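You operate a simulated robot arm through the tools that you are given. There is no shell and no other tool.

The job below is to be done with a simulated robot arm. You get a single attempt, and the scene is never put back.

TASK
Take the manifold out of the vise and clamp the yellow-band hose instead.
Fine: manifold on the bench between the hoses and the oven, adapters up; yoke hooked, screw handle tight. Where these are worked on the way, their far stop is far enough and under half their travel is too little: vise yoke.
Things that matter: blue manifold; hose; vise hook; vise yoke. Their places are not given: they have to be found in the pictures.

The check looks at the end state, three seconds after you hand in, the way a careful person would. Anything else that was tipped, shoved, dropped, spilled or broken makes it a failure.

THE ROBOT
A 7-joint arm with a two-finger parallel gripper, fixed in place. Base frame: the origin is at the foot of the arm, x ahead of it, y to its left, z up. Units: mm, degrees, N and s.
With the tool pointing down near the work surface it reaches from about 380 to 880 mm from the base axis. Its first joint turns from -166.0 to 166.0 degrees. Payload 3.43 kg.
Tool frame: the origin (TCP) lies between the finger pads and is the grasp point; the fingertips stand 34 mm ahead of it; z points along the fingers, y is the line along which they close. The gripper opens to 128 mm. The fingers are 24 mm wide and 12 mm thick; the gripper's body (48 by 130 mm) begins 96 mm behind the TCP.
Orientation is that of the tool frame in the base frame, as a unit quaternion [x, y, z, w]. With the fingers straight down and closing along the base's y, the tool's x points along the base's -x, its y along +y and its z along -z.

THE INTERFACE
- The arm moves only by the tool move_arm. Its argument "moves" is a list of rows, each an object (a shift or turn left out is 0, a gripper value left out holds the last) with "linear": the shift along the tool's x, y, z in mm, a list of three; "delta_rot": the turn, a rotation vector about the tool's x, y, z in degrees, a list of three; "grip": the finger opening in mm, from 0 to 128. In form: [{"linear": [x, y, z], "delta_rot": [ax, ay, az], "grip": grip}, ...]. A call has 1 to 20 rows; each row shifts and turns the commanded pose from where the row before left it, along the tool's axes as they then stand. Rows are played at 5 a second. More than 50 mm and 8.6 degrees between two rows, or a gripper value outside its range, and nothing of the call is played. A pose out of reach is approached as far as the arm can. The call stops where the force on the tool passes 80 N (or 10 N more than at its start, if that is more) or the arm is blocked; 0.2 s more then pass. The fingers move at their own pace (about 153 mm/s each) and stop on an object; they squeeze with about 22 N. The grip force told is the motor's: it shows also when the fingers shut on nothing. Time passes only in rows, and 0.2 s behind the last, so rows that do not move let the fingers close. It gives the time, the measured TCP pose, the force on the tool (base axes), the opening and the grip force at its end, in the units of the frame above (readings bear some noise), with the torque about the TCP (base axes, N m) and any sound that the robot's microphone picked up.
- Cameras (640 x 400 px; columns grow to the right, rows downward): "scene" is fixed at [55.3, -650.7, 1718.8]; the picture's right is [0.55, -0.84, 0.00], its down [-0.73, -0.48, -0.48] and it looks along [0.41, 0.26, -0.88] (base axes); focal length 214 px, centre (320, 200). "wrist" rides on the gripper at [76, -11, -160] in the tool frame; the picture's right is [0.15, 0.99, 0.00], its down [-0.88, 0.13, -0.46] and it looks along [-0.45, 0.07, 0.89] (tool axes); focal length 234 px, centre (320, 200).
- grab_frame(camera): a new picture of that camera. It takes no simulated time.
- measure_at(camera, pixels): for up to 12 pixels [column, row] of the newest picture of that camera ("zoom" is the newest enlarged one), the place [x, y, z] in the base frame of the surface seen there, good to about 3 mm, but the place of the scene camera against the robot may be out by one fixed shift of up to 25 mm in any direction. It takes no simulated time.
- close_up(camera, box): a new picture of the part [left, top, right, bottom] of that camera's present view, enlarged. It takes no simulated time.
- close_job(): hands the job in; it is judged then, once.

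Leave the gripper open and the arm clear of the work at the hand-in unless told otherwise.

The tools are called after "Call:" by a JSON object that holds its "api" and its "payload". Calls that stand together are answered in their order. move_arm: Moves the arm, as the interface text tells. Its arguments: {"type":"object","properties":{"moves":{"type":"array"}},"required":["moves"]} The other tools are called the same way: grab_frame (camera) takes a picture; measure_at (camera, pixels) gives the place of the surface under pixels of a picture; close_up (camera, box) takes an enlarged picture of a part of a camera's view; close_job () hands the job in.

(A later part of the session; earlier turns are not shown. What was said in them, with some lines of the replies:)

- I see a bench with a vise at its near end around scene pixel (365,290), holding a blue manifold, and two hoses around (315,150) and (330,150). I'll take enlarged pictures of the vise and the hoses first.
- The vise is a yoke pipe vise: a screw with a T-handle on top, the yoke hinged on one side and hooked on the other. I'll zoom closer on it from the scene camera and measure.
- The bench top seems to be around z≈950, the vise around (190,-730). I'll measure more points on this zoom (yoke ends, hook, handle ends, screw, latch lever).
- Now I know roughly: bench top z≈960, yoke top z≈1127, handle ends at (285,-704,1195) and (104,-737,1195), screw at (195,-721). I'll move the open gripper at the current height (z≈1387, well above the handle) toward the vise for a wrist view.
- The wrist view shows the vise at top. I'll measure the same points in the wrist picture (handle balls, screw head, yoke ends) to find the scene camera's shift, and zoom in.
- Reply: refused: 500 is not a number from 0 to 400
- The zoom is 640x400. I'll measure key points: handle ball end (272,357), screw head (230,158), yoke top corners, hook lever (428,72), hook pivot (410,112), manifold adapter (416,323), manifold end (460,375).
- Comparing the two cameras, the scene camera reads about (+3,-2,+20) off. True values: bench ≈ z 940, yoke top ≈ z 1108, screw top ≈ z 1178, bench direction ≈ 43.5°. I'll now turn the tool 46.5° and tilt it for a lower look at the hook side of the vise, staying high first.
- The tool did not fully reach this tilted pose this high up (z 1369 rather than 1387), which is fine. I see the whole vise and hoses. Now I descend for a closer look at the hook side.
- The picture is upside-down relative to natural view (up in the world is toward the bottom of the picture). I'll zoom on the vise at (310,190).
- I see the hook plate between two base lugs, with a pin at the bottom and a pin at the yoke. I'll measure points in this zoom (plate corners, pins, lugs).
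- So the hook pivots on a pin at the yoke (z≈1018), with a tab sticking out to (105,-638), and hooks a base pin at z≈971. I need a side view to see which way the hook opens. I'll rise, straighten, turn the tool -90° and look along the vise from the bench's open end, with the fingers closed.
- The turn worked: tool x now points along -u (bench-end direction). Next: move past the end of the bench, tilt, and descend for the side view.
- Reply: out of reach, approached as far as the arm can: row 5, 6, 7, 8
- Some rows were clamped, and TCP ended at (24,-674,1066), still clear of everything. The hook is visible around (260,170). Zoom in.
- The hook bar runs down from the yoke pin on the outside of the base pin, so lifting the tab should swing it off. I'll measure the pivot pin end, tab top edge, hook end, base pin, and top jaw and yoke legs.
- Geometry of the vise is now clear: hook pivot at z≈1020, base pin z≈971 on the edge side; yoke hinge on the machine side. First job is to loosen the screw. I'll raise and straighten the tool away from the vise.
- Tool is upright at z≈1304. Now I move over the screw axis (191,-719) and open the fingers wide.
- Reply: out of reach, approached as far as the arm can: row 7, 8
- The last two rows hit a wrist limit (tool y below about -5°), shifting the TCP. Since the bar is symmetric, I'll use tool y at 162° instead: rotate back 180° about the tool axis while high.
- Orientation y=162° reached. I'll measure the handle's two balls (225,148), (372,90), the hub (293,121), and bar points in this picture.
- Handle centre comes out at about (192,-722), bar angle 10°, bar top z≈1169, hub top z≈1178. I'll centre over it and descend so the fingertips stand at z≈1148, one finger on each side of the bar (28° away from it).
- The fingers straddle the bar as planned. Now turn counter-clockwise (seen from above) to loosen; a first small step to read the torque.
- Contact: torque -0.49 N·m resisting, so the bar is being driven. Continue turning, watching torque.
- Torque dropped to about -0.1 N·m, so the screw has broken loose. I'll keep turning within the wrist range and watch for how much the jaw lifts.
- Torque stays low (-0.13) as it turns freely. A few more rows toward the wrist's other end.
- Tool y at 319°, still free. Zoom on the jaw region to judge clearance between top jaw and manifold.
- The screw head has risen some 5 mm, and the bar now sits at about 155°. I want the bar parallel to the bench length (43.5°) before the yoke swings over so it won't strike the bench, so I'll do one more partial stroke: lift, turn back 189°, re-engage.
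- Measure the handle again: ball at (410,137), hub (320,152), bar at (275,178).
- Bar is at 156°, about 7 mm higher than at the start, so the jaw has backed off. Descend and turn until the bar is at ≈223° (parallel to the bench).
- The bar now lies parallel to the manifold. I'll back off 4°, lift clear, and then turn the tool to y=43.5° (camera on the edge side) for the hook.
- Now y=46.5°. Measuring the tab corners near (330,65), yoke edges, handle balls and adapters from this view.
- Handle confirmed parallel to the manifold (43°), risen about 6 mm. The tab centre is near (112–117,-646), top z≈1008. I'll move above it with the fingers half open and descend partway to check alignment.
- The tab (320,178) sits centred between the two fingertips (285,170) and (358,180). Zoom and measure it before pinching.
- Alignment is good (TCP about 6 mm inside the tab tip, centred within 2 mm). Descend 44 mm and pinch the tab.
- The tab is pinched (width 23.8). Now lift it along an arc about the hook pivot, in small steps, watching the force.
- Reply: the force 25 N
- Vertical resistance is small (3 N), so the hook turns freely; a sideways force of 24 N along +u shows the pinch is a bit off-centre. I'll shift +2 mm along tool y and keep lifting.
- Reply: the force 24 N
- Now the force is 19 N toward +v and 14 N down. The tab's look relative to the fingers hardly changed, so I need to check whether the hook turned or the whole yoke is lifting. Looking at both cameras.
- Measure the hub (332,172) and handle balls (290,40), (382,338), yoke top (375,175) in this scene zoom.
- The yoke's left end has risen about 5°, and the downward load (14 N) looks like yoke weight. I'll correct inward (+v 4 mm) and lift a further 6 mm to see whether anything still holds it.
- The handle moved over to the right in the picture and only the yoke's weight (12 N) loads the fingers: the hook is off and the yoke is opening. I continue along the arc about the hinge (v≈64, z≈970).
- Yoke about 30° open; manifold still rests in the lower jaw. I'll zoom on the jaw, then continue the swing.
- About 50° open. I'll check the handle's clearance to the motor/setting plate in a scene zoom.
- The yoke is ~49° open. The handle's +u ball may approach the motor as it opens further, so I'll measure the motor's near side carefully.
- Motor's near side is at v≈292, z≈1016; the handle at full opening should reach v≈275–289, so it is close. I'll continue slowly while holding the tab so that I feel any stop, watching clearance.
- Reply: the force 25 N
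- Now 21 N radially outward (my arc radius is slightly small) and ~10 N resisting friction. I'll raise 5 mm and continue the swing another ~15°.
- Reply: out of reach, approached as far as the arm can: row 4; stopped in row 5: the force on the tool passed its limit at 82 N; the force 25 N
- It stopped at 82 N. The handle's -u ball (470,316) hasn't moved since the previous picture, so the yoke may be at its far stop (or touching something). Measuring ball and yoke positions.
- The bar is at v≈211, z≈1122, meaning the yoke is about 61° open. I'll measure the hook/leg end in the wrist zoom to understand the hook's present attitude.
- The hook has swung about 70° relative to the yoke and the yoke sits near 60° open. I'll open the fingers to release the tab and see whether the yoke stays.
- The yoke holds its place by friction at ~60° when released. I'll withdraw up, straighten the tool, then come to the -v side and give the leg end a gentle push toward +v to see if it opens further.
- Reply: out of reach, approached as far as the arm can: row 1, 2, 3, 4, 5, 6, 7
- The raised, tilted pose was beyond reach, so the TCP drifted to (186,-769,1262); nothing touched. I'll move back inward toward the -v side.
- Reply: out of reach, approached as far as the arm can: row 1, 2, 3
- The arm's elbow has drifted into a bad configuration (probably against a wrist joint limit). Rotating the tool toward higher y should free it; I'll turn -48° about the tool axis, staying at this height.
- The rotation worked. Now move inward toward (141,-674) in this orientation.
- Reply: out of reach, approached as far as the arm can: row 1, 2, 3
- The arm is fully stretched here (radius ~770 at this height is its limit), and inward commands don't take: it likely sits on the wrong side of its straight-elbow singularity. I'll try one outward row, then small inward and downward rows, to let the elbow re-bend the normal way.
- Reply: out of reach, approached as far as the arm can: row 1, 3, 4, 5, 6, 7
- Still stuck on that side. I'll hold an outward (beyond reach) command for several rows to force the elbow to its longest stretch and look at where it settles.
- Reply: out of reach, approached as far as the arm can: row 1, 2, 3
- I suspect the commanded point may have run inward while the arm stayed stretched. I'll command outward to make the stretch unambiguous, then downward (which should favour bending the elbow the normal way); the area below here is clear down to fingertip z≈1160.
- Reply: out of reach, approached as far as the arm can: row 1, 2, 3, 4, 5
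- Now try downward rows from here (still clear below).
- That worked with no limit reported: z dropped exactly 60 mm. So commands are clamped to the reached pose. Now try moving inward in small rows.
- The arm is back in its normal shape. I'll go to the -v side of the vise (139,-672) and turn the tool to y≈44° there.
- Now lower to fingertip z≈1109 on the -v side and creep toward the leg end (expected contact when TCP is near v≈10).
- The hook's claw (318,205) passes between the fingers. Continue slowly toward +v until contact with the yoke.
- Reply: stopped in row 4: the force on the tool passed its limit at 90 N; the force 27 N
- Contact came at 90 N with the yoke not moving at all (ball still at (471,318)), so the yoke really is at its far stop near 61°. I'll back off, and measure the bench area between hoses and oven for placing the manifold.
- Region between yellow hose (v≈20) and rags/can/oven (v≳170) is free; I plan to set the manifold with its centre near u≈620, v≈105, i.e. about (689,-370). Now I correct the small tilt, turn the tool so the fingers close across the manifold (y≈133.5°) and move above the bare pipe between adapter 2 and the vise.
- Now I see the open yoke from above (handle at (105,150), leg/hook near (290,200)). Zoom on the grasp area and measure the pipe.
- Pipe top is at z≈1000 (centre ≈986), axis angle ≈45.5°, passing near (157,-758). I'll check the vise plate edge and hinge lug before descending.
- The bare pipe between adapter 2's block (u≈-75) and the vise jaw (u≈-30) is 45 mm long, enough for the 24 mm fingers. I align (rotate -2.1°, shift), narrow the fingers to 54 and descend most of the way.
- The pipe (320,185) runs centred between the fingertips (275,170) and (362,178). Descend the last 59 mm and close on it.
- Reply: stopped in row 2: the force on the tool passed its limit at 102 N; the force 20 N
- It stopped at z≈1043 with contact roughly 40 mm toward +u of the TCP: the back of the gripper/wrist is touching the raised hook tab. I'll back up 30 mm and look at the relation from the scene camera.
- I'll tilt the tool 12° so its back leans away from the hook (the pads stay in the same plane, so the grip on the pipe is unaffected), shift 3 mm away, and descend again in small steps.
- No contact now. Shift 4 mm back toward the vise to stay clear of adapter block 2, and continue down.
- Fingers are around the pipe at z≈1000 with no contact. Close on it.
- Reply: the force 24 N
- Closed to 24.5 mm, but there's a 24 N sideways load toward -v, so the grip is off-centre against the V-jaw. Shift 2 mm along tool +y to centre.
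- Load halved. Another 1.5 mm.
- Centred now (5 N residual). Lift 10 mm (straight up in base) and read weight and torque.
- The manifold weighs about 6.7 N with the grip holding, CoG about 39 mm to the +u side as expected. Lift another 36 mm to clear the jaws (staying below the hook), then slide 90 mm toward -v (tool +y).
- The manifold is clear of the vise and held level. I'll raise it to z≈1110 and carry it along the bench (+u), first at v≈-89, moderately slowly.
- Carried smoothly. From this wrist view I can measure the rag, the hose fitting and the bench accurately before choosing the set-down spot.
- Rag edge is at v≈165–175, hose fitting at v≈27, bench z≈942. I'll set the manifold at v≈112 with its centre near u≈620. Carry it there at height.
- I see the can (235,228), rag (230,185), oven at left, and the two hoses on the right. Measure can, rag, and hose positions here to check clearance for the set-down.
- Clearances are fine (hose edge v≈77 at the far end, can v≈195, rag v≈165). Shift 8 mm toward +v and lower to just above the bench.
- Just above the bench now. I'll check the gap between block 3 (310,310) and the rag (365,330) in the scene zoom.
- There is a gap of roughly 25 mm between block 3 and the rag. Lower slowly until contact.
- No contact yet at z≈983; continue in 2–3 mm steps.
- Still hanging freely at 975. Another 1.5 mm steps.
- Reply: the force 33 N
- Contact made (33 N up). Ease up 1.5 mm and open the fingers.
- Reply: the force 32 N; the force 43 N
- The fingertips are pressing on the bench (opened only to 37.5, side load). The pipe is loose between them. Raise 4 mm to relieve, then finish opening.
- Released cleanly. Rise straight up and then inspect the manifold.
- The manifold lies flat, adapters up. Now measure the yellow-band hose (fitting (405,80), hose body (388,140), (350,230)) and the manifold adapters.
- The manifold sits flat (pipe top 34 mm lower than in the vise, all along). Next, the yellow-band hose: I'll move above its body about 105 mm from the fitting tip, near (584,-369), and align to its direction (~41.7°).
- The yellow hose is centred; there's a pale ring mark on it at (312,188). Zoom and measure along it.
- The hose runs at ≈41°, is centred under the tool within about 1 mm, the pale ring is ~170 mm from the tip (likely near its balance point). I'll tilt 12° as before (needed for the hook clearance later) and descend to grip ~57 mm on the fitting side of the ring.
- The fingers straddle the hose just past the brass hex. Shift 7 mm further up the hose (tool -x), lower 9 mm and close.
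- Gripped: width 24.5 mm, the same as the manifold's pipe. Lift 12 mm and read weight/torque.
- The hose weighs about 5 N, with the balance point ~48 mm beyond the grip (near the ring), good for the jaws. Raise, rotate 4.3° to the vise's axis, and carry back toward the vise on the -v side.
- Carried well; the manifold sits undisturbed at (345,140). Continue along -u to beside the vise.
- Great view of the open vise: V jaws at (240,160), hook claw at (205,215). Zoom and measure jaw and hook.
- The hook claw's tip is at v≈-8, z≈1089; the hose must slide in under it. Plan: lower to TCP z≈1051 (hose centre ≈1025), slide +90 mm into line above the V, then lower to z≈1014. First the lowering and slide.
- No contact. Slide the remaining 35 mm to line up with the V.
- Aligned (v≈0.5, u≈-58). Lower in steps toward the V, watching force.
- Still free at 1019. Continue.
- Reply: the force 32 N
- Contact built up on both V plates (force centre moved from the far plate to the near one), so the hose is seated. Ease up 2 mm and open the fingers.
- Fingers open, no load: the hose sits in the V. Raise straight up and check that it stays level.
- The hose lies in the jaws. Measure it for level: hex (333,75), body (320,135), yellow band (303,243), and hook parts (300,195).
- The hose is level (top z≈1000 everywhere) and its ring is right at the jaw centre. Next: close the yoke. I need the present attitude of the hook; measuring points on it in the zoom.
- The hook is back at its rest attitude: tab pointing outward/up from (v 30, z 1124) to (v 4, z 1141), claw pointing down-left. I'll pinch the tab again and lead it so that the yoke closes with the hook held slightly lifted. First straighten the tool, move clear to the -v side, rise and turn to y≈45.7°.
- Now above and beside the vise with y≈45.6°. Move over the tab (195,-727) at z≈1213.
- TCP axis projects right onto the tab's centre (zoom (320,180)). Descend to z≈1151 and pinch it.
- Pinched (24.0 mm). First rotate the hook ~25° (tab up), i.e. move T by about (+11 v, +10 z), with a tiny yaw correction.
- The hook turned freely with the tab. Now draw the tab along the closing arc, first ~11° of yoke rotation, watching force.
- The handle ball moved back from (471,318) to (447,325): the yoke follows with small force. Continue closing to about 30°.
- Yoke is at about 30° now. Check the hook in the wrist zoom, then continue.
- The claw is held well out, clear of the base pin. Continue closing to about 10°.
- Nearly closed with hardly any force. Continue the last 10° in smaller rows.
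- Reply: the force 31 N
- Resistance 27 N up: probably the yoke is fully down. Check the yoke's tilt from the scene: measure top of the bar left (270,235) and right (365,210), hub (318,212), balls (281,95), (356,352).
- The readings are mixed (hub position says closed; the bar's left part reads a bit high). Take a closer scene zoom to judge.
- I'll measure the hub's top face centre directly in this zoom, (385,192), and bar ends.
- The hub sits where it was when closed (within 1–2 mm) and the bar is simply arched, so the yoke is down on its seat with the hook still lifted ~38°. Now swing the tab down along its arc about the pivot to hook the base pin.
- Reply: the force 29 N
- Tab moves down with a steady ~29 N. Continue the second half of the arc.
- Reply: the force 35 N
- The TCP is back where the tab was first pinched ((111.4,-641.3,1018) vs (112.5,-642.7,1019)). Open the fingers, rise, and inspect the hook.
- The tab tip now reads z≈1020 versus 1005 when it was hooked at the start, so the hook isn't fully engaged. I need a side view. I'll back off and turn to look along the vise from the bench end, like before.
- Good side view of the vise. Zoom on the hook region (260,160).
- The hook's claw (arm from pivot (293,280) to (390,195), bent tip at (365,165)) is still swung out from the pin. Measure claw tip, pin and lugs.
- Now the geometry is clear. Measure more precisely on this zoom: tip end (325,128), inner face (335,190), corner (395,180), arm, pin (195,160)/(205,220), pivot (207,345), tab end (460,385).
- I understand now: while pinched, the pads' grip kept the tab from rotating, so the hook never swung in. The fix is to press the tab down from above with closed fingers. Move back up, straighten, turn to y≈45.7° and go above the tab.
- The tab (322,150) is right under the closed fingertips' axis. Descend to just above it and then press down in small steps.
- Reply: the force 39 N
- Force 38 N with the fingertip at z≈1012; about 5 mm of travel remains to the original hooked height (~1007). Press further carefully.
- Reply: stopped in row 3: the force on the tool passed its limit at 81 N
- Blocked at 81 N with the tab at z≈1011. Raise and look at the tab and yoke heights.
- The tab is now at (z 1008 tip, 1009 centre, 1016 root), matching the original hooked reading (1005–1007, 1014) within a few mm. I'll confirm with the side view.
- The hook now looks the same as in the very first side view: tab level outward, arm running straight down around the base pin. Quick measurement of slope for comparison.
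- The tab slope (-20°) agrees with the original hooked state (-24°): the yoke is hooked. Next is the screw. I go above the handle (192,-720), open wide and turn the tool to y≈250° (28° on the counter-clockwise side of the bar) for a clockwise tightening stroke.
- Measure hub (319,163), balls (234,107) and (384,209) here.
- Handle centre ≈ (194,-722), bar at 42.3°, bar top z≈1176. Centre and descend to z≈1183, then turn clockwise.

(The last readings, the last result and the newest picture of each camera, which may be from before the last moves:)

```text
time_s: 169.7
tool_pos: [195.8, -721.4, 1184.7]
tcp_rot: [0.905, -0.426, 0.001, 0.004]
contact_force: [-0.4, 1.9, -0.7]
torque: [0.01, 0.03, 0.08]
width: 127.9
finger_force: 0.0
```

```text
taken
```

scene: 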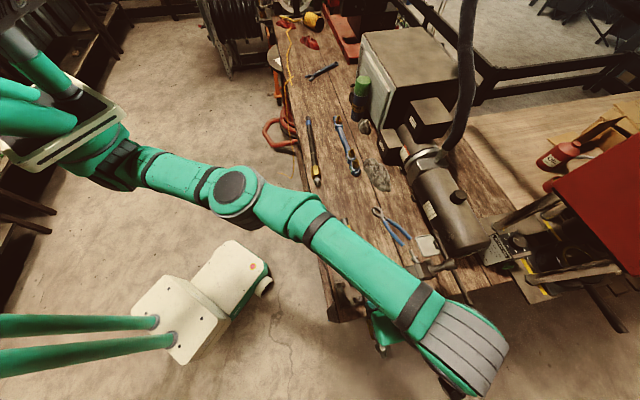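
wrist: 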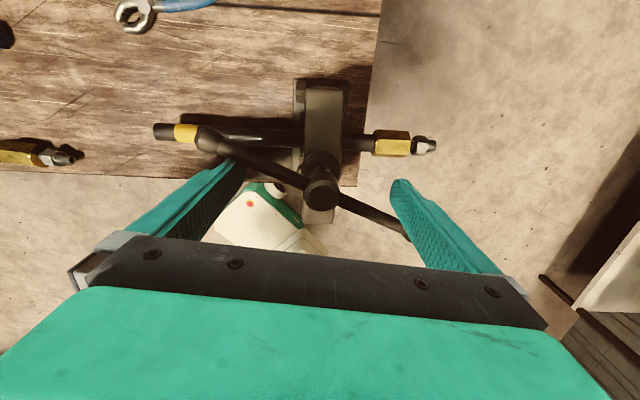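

The fingers are on the bar and driving it (torque 0.08). Continue clockwise.

Call:
{"api": "move_arm", "payload": {"moves": [{"delta_rot": [0, 0, 7]}, {"delta_rot": [0, 0, 7]}, {"delta_rot": [0, 0, 7]}, {"delta_rot": [0, 0, 7]}, {"delta_rot": [0, 0, 7]}, {"delta_rot": [0, 0, 7]}, {"delta_rot": [0, 0, 7]}, {"delta_rot": [0, 0, 7]}, {"delta_rot": [0, 0, 7]}, {"delta_rot": [0, 0, 7]}, {"delta_rot": [0, 0, 7]}, {"delta_rot": [0, 0, 7]}]}}

Call:
{"api": "grab_frame", "payload": {"camera": "wrist"}}

```text
time_s: 172.3
tool_pos: [195.4, -722.0, 1183.5]
tcp_rot: [-0.388, 0.922, -0.005, -0.002]
contact_force: [-0.8, 0.5, 0.2]
torque: [-0.02, 0.0, 0.05]
width: 127.9
finger_force: 0.0
```

```text
taken
```

wrist: 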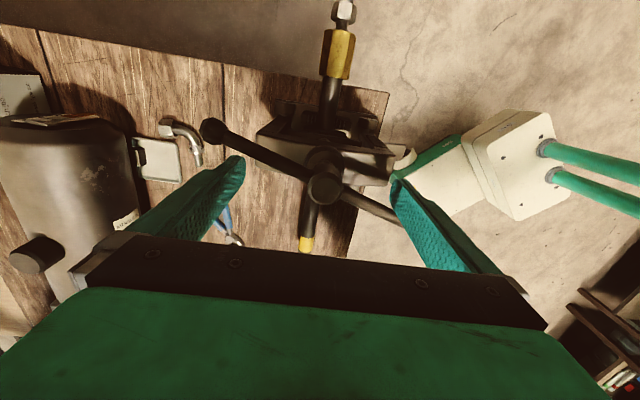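

Turning freely; bar around 118°. Continue another 63°.

Call:
{"api": "move_arm", "payload": {"moves": [{"delta_rot": [0, 0, 7]}, {"delta_rot": [0, 0, 7]}, {"delta_rot": [0, 0, 7]}, {"delta_rot": [0, 0, 7]}, {"delta_rot": [0, 0, 7]}, {"delta_rot": [0, 0, 7]}, {"delta_rot": [0, 0, 7]}, {"delta_rot": [0, 0, 7]}, {"delta_rot": [0, 0, 7]}]}}

Call:
{"api": "grab_frame", "payload": {"camera": "wrist"}}

```text
time_s: 174.3
tool_pos: [194.3, -721.9, 1183.1]
tcp_rot: [0.15, 0.989, -0.005, -0.002]
contact_force: [-1.2, 0.8, 0.1]
torque: [-0.01, -0.02, 0.07]
width: 127.9
finger_force: 0.1
```

```text
taken
```

wrist: 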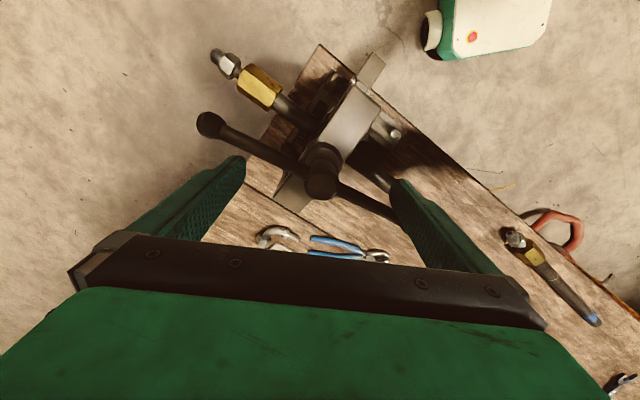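

Bar about 55°. It was originally tight at ~10°. Continue 35° and watch torque.

Call:
{"api": "move_arm", "payload": {"moves": [{"delta_rot": [0, 0, 7]}, {"delta_rot": [0, 0, 7]}, {"delta_rot": [0, 0, 7]}, {"delta_rot": [0, 0, 7]}, {"delta_rot": [0, 0, 7]}]}}

Call:
{"api": "move_arm", "payload": {"moves": [{"delta_rot": [0, 0, 5]}, {"delta_rot": [0, 0, 5]}]}}

```text
time_s: 175.5
tool_pos: [194.1, -722.5, 1184.8]
tcp_rot: [0.441, 0.898, -0.006, 0.001]
contact_force: [-0.7, 2.1, 0.2]
torque: [0.04, 0.01, 0.08]
width: 127.9
finger_force: 0.0
```

```text
time_s: 176.1
tool_pos: [195.6, -724.0, 1184.0]
tcp_rot: [0.517, 0.856, -0.004, 0.001]
contact_force: [-1.1, 2.0, -0.6]
torque: [0.02, 0.07, 0.15]
width: 127.9
finger_force: 0.0
```

Torque begins to rise slightly (0.15). Continue in 5° steps.

Call:
{"api": "move_arm", "payload": {"moves": [{"delta_rot": [0, 0, 5]}, {"delta_rot": [0, 0, 5]}]}}

Call:
{"api": "move_arm", "payload": {"moves": [{"delta_rot": [0, 0, 5]}, {"delta_rot": [0, 0, 5]}]}}

```text
time_s: 176.7
tool_pos: [195.0, -723.3, 1182.2]
tcp_rot: [0.589, 0.808, -0.003, 0.002]
contact_force: [0.6, 7.9, -4.0]
torque: [0.11, 0.23, 0.5]
width: 128.1
finger_force: 0.1
```

```text
time_s: 177.3
tool_pos: [196.9, -722.7, 1183.6]
tcp_rot: [0.657, 0.754, -0.004, 0.002]
contact_force: [1.1, 8.9, -3.8]
torque: [0.19, 0.22, 0.66]
width: 128.4
finger_force: 0.1
```

Torque 0.66 N·m and rising: the jaw is biting. One more 5° here, then I re-grip for more turning room.

Call:
{"api": "move_arm", "payload": {"moves": [{"delta_rot": [0, 0, 5]}, {"linear": [0, 0, 0]}]}}

Call:
{"api": "grab_frame", "payload": {"camera": "wrist"}}

```text
time_s: 177.9
tool_pos: [195.3, -723.3, 1183.7]
tcp_rot: [0.69, 0.724, -0.005, 0.003]
contact_force: [2.3, 3.1, -2.9]
torque: [0.12, 0.15, 0.53]
width: 127.9
finger_force: 0.1
```

```text
taken
```

wrist: 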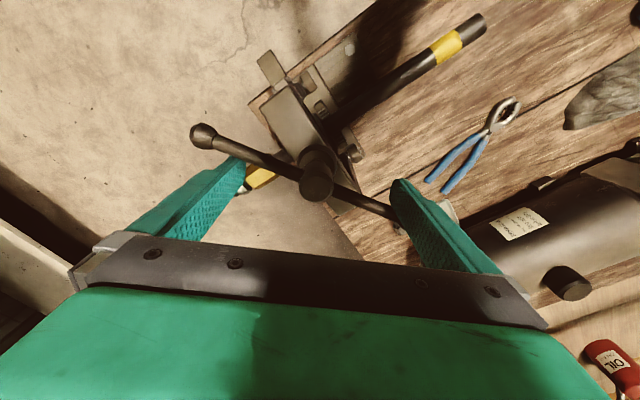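

The bar still turns at about 0.5–0.65 N·m. Re-grip to tighten further: back off, lift 60 mm, turn back ~191°.

Call:
{"api": "move_arm", "payload": {"moves": [{"delta_rot": [0, 0, -5]}, {"linear": [0, 0, -30]}, {"linear": [0, 0, -30]}, {"delta_rot": [0, 0, -8.3]}, {"delta_rot": [0, 0, -8.3]}, {"delta_rot": [0, 0, -8.3]}, {"delta_rot": [0, 0, -8.3]}, {"delta_rot": [0, 0, -8.3]}, {"delta_rot": [0, 0, -8.3]}, {"delta_rot": [0, 0, -8.3]}, {"delta_rot": [0, 0, -8.3]}, {"delta_rot": [0, 0, -8.3]}, {"delta_rot": [0, 0, -8.3]}, {"delta_rot": [0, 0, -8.3]}, {"delta_rot": [0, 0, -8.3]}, {"delta_rot": [0, 0, -8.3]}, {"delta_rot": [0, 0, -8.3]}, {"delta_rot": [0, 0, -8.3]}, {"delta_rot": [0, 0, -8.3]}]}}

Call:
{"api": "move_arm", "payload": {"moves": [{"delta_rot": [0, 0, -8.3]}, {"delta_rot": [0, 0, -8.3]}, {"delta_rot": [0, 0, -8.3]}, {"delta_rot": [0, 0, -8.3]}, {"delta_rot": [0, 0, -8.3]}, {"delta_rot": [0, 0, -8.3]}, {"linear": [0, 0, 0]}]}}

Call:
{"api": "grab_frame", "payload": {"camera": "wrist"}}

```text
time_s: 181.9
tool_pos: [195.9, -722.4, 1243.3]
tcp_rot: [-0.43, 0.903, -0.004, -0.003]
contact_force: [0.2, 0.5, 0.6]
torque: [-0.02, 0.01, -0.01]
width: 128.3
finger_force: 0.1
```

```text
time_s: 183.5
tool_pos: [195.8, -721.8, 1244.3]
tcp_rot: [0.769, -0.639, 0.001, 0.005]
contact_force: [0.8, 0.5, 0.0]
torque: [0.03, 0.01, 0.03]
width: 128.2
finger_force: 0.1
```

```text
taken
```

wrist: 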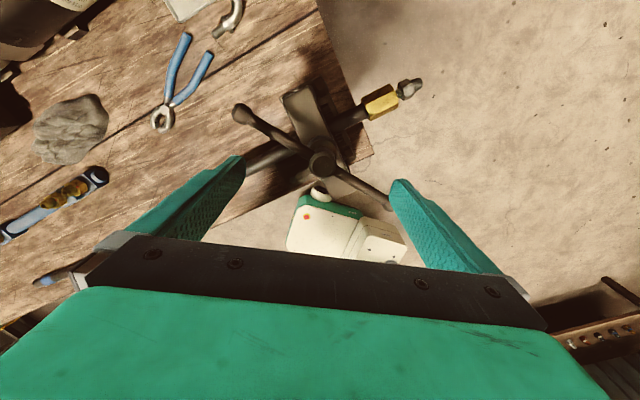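

Measure the bar now: ball (242,113), hub (321,162), bar points (270,130), (360,190).

Call:
{"api": "measure_at", "payload": {"camera": "wrist", "pixels": [[242, 113], [321, 162], [270, 131], [362, 189], [310, 110], [335, 185]]}}

Call:
{"api": "close_up", "payload": {"camera": "wrist", "box": [220, 70, 440, 220]}}

```text
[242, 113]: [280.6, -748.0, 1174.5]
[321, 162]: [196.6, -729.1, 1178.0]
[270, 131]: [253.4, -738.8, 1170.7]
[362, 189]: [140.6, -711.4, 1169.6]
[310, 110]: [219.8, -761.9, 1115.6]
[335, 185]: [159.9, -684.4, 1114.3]
```

```text
2.67 times, centred on (330, 145) of wrist
```

zoom: 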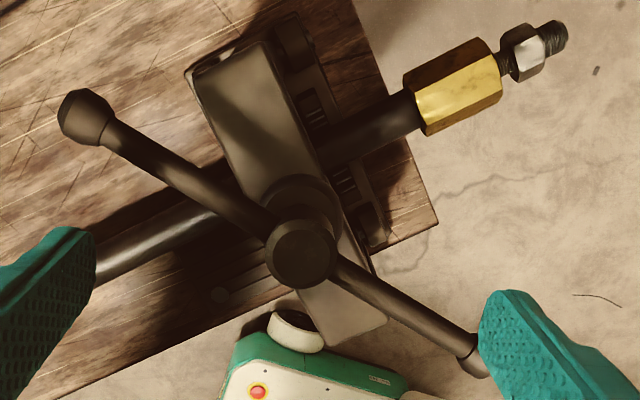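

Bar at 165.4° (i.e. -14.6°), about 25° tighter than it was originally; hub top z 1178, as at the start. Descend and tighten a bit more, watching torque.

Call:
{"api": "move_arm", "payload": {"moves": [{"linear": [-1, 0, 30]}, {"linear": [0, 0, 31]}, {"delta_rot": [0, 0, 6]}, {"delta_rot": [0, 0, 4]}, {"linear": [0, 0, 0]}]}}

Call:
{"api": "move_arm", "payload": {"moves": [{"delta_rot": [0, 0, 4]}, {"linear": [0, 0, 0]}]}}

Call:
{"api": "move_arm", "payload": {"moves": [{"delta_rot": [0, 0, 4]}, {"linear": [0, 0, 0]}]}}

```text
time_s: 184.7
tool_pos: [194.9, -723.0, 1180.8]
tcp_rot: [0.709, -0.705, 0.002, 0.005]
contact_force: [-0.4, -10.4, -4.4]
torque: [-0.2, -0.11, 0.77]
width: 127.9
finger_force: 0.2
```

```text
time_s: 185.3
tool_pos: [195.2, -722.8, 1182.2]
tcp_rot: [-0.685, 0.729, -0.003, -0.004]
contact_force: [-0.3, -16.7, 0.6]
torque: [-0.36, -0.1, 1.05]
width: 127.4
finger_force: 0.1
```

```text
time_s: 185.9
tool_pos: [194.5, -723.3, 1181.6]
tcp_rot: [-0.659, 0.752, -0.002, -0.004]
contact_force: [0.1, -21.0, 1.8]
torque: [-0.28, 0.07, 1.27]
width: 126.6
finger_force: 0.1
```

Torque climbs steadily: 0.77, 1.05, 1.27 N·m. Check in the picture whether the bar still moves with the fingers.

Call:
{"api": "close_up", "payload": {"camera": "wrist", "box": [200, 70, 460, 260]}}

Call:
{"api": "measure_at", "payload": {"camera": "zoom", "pixels": [[140, 160], [220, 210], [295, 270], [390, 300], [470, 330]]}}

```text
2.11 times, centred on (330, 165) of wrist
```

zoom: 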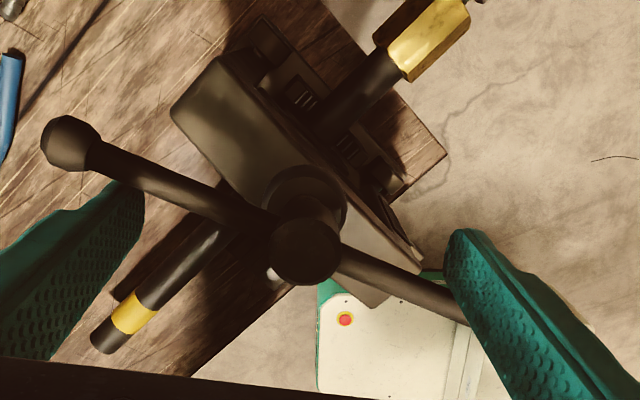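

```text
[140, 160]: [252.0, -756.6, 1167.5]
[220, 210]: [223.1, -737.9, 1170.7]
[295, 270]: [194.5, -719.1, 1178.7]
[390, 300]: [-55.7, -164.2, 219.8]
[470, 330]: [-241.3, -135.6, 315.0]
```

The bar follows (now at about -32°, some 40° tighter than at the start) with torque 1.27 N·m. Two more small steps for a firm clamp.

Call:
{"api": "move_arm", "payload": {"moves": [{"delta_rot": [0, 0, 4]}, {"linear": [0, 0, 0]}]}}

Call:
{"api": "move_arm", "payload": {"moves": [{"delta_rot": [0, 0, 4]}, {"linear": [0, 0, 0]}]}}

```text
time_s: 186.5
tool_pos: [193.9, -722.5, 1182.4]
tcp_rot: [-0.631, 0.775, -0.002, -0.005]
contact_force: [-1.8, -22.8, 1.8]
torque: [-0.35, 0.1, 1.42]
width: 126.8
finger_force: 0.1
```

```text
time_s: 187.1
tool_pos: [194.7, -721.6, 1181.0]
tcp_rot: [-0.605, 0.796, -0.002, -0.004]
contact_force: [-4.6, -25.8, 1.9]
torque: [-0.39, 0.18, 1.62]
width: 126.6
finger_force: 0.0
```

Torque 1.6 N·m: firmly tight. Back the fingers off the bar and lift clear, then inspect everything.

Call:
{"api": "move_arm", "payload": {"moves": [{"delta_rot": [0, 0, -6]}, {"delta_rot": [0, 0, -4]}, {"linear": [0, 0, -30]}, {"linear": [0, 0, -30]}, {"linear": [0, 0, 0]}]}}

Call:
{"api": "grab_frame", "payload": {"camera": "wrist"}}

Call:
{"api": "grab_frame", "payload": {"camera": "scene"}}

```text
time_s: 188.3
tool_pos: [194.7, -721.0, 1243.7]
tcp_rot: [-0.672, 0.74, -0.003, -0.004]
contact_force: [0.4, 0.0, -0.5]
torque: [0.0, 0.02, -0.03]
width: 128.0
finger_force: 0.1
```

```text
taken
```

wrist: 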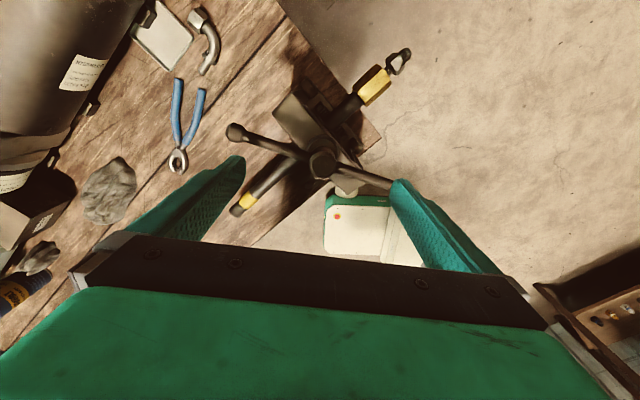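

```text
taken
```

scene: 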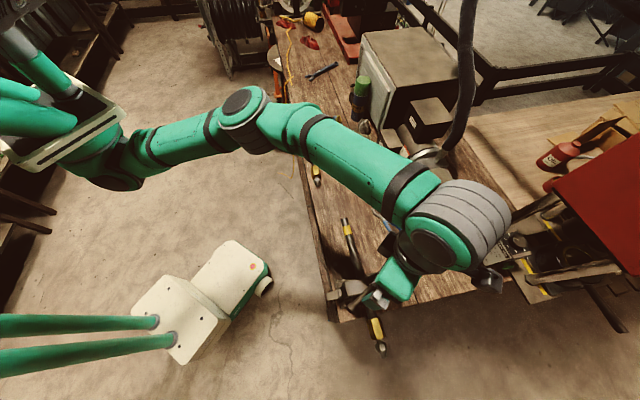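

I'll withdraw the arm toward the robot side so the cameras see the vise unobstructed.

Call:
{"api": "move_arm", "payload": {"moves": [{"linear": [-38, 24, 0]}, {"linear": [-38, 24, 0]}, {"linear": [-38, 24, 0]}, {"linear": [-38, 24, 0]}, {"linear": [-38, 24, 0]}, {"linear": [-38, 10, -20]}, {"linear": [-38, 10, -20]}, {"linear": [0, 0, 0]}]}}

Call:
{"api": "grab_frame", "payload": {"camera": "scene"}}

Call:
{"api": "close_up", "payload": {"camera": "scene", "box": [325, 225, 409, 325]}}

Call:
{"api": "close_up", "payload": {"camera": "scene", "box": [290, 70, 430, 200]}}

```text
time_s: 190.1
tool_pos: [81.4, -442.4, 1269.4]
tcp_rot: [-0.671, 0.742, 0.016, -0.01]
contact_force: [-0.2, 0.0, 0.1]
torque: [-0.05, 0.0, 0.01]
width: 128.1
finger_force: 0.1
```

```text
taken
```

scene: 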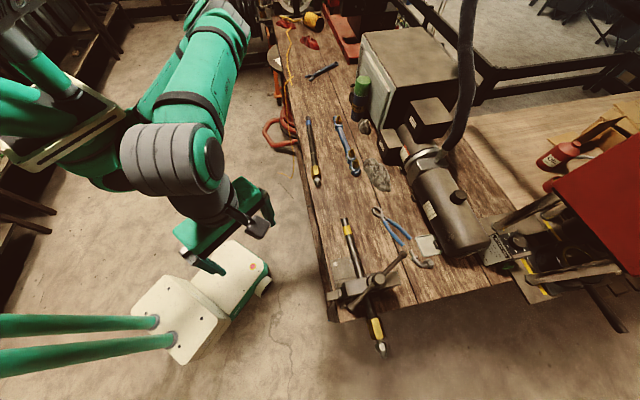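

```text
4.00 times, centred on (367, 275) of scene
```

zoom: 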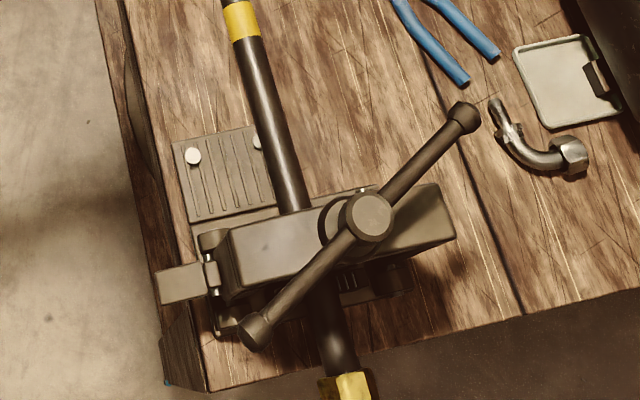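

```text
3.08 times, centred on (360, 135) of scene
```

zoom: 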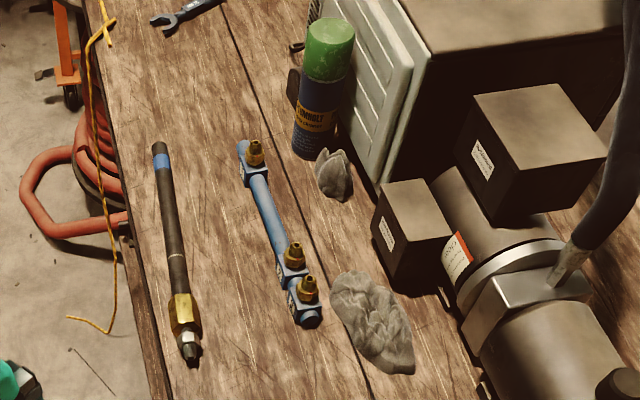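

The vise looks just as at the start but with the yellow-band hose in it; the manifold lies between the hoses and the oven with adapters up, nothing else moved. Compare hook, yoke and hub readings with the initial ones at the same pixels.

Call:
{"api": "close_up", "payload": {"camera": "scene", "box": [325, 225, 409, 325]}}

Call:
{"api": "measure_at", "payload": {"camera": "zoom", "pixels": [[460, 118], [258, 328], [365, 215], [245, 240], [440, 200], [225, 285], [180, 283], [210, 272], [265, 90], [275, 160], [340, 345], [350, 385]]}}

Call:
{"api": "grab_frame", "payload": {"camera": "wrist"}}

```text
4.00 times, centred on (367, 275) of scene
```

zoom: 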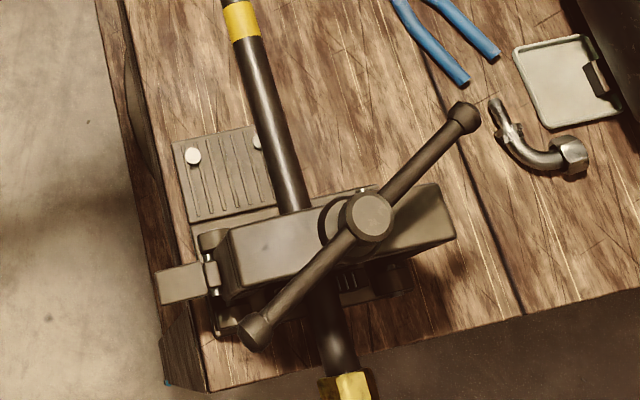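

```text
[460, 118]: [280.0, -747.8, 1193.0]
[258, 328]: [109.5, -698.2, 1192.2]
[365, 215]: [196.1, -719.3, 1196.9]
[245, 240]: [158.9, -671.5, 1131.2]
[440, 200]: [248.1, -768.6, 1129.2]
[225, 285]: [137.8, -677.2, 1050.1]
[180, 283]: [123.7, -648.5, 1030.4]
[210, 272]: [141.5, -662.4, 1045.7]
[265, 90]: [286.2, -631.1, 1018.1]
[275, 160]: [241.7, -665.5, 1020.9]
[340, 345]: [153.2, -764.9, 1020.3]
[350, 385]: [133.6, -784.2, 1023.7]
```

```text
taken
```

wrist: 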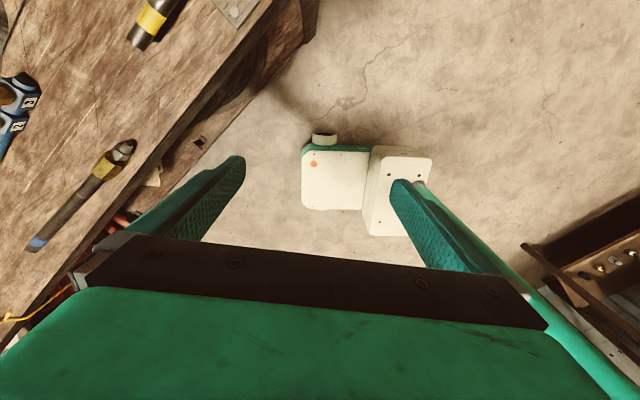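

Everything matches the initial clamped readings (tab z 1030 vs 1032, hub 1197 vs 1198, hose level at z≈1020 scene-reading along its length). The bar settled at about -16°, some 26° tighter than originally. I'll wait 2 s and re-measure to be sure it isn't creeping.

Call:
{"api": "move_arm", "payload": {"moves": [{"linear": [0, 0, 0]}, {"linear": [0, 0, 0]}, {"linear": [0, 0, 0]}, {"linear": [0, 0, 0]}, {"linear": [0, 0, 0]}, {"linear": [0, 0, 0]}, {"linear": [0, 0, 0]}, {"linear": [0, 0, 0]}, {"linear": [0, 0, 0]}, {"linear": [0, 0, 0]}]}}

Call:
{"api": "close_up", "payload": {"camera": "scene", "box": [325, 225, 409, 325]}}

Call:
{"api": "measure_at", "payload": {"camera": "zoom", "pixels": [[462, 117], [256, 330], [365, 215], [180, 283]]}}

Call:
{"api": "close_up", "payload": {"camera": "scene", "box": [325, 100, 395, 180]}}

```text
time_s: 192.3
tool_pos: [83.8, -442.9, 1271.5]
tcp_rot: [-0.672, 0.74, 0.016, -0.012]
contact_force: [0.1, 0.4, -0.5]
torque: [-0.01, 0.01, -0.01]
width: 127.9
finger_force: 0.0
```

```text
4.00 times, centred on (367, 275) of scene
```

zoom: 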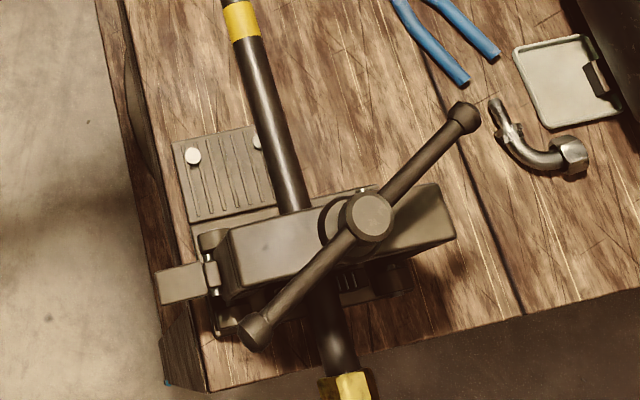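

```text
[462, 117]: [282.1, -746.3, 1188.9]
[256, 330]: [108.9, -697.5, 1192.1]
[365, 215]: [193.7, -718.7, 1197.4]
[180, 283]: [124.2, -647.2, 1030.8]
```

```text
5.00 times, centred on (360, 140) of scene
```

zoom: 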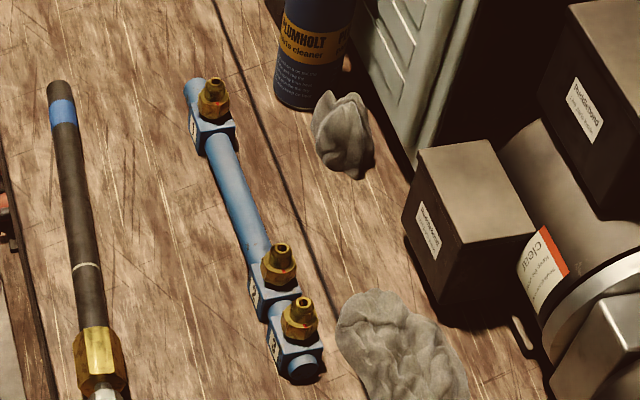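

Everything is stable: handle ends, hook tab and hose unchanged after 2 s; the manifold stands with all three adapters up between the hose and the oven; the gripper is open and the arm is clear. Handing in.

Call:
{"api": "close_job", "payload": {}}

```text
The job is handed in.
```

The manifold is out of the vise and the yellow-band hose is clamped in its place. I've handed the job in but have no verdict back yet.

- **Manifold:** it lies flat on the bench between the hoses and the oven, adapters up, about 25 mm clear of the nearest rag.
- **Hose:** it sits level in the V jaws, with its pale ring mark at the jaw centre and the fitting over the bench end.
- **Yoke:** I swung it open until it stopped, at about 61°. It took 90 N there without moving. Afterwards I closed it and hooked it. The tab and yoke read within about 4 mm of where they were at the start.
- **Screw:** I tightened it to about 1.6 N·m. When I let go, the handle sprang back part of the way and settled about 26° past where it was originally tight. It did not move over the last 2 s I watched.
- **Surroundings:** nothing else looks moved in the final pictures. The arm hit its force limit four times: three against the vise parts and once against the open yoke. I saw no damage from it.

The gripper is open and the arm is clear of the work.
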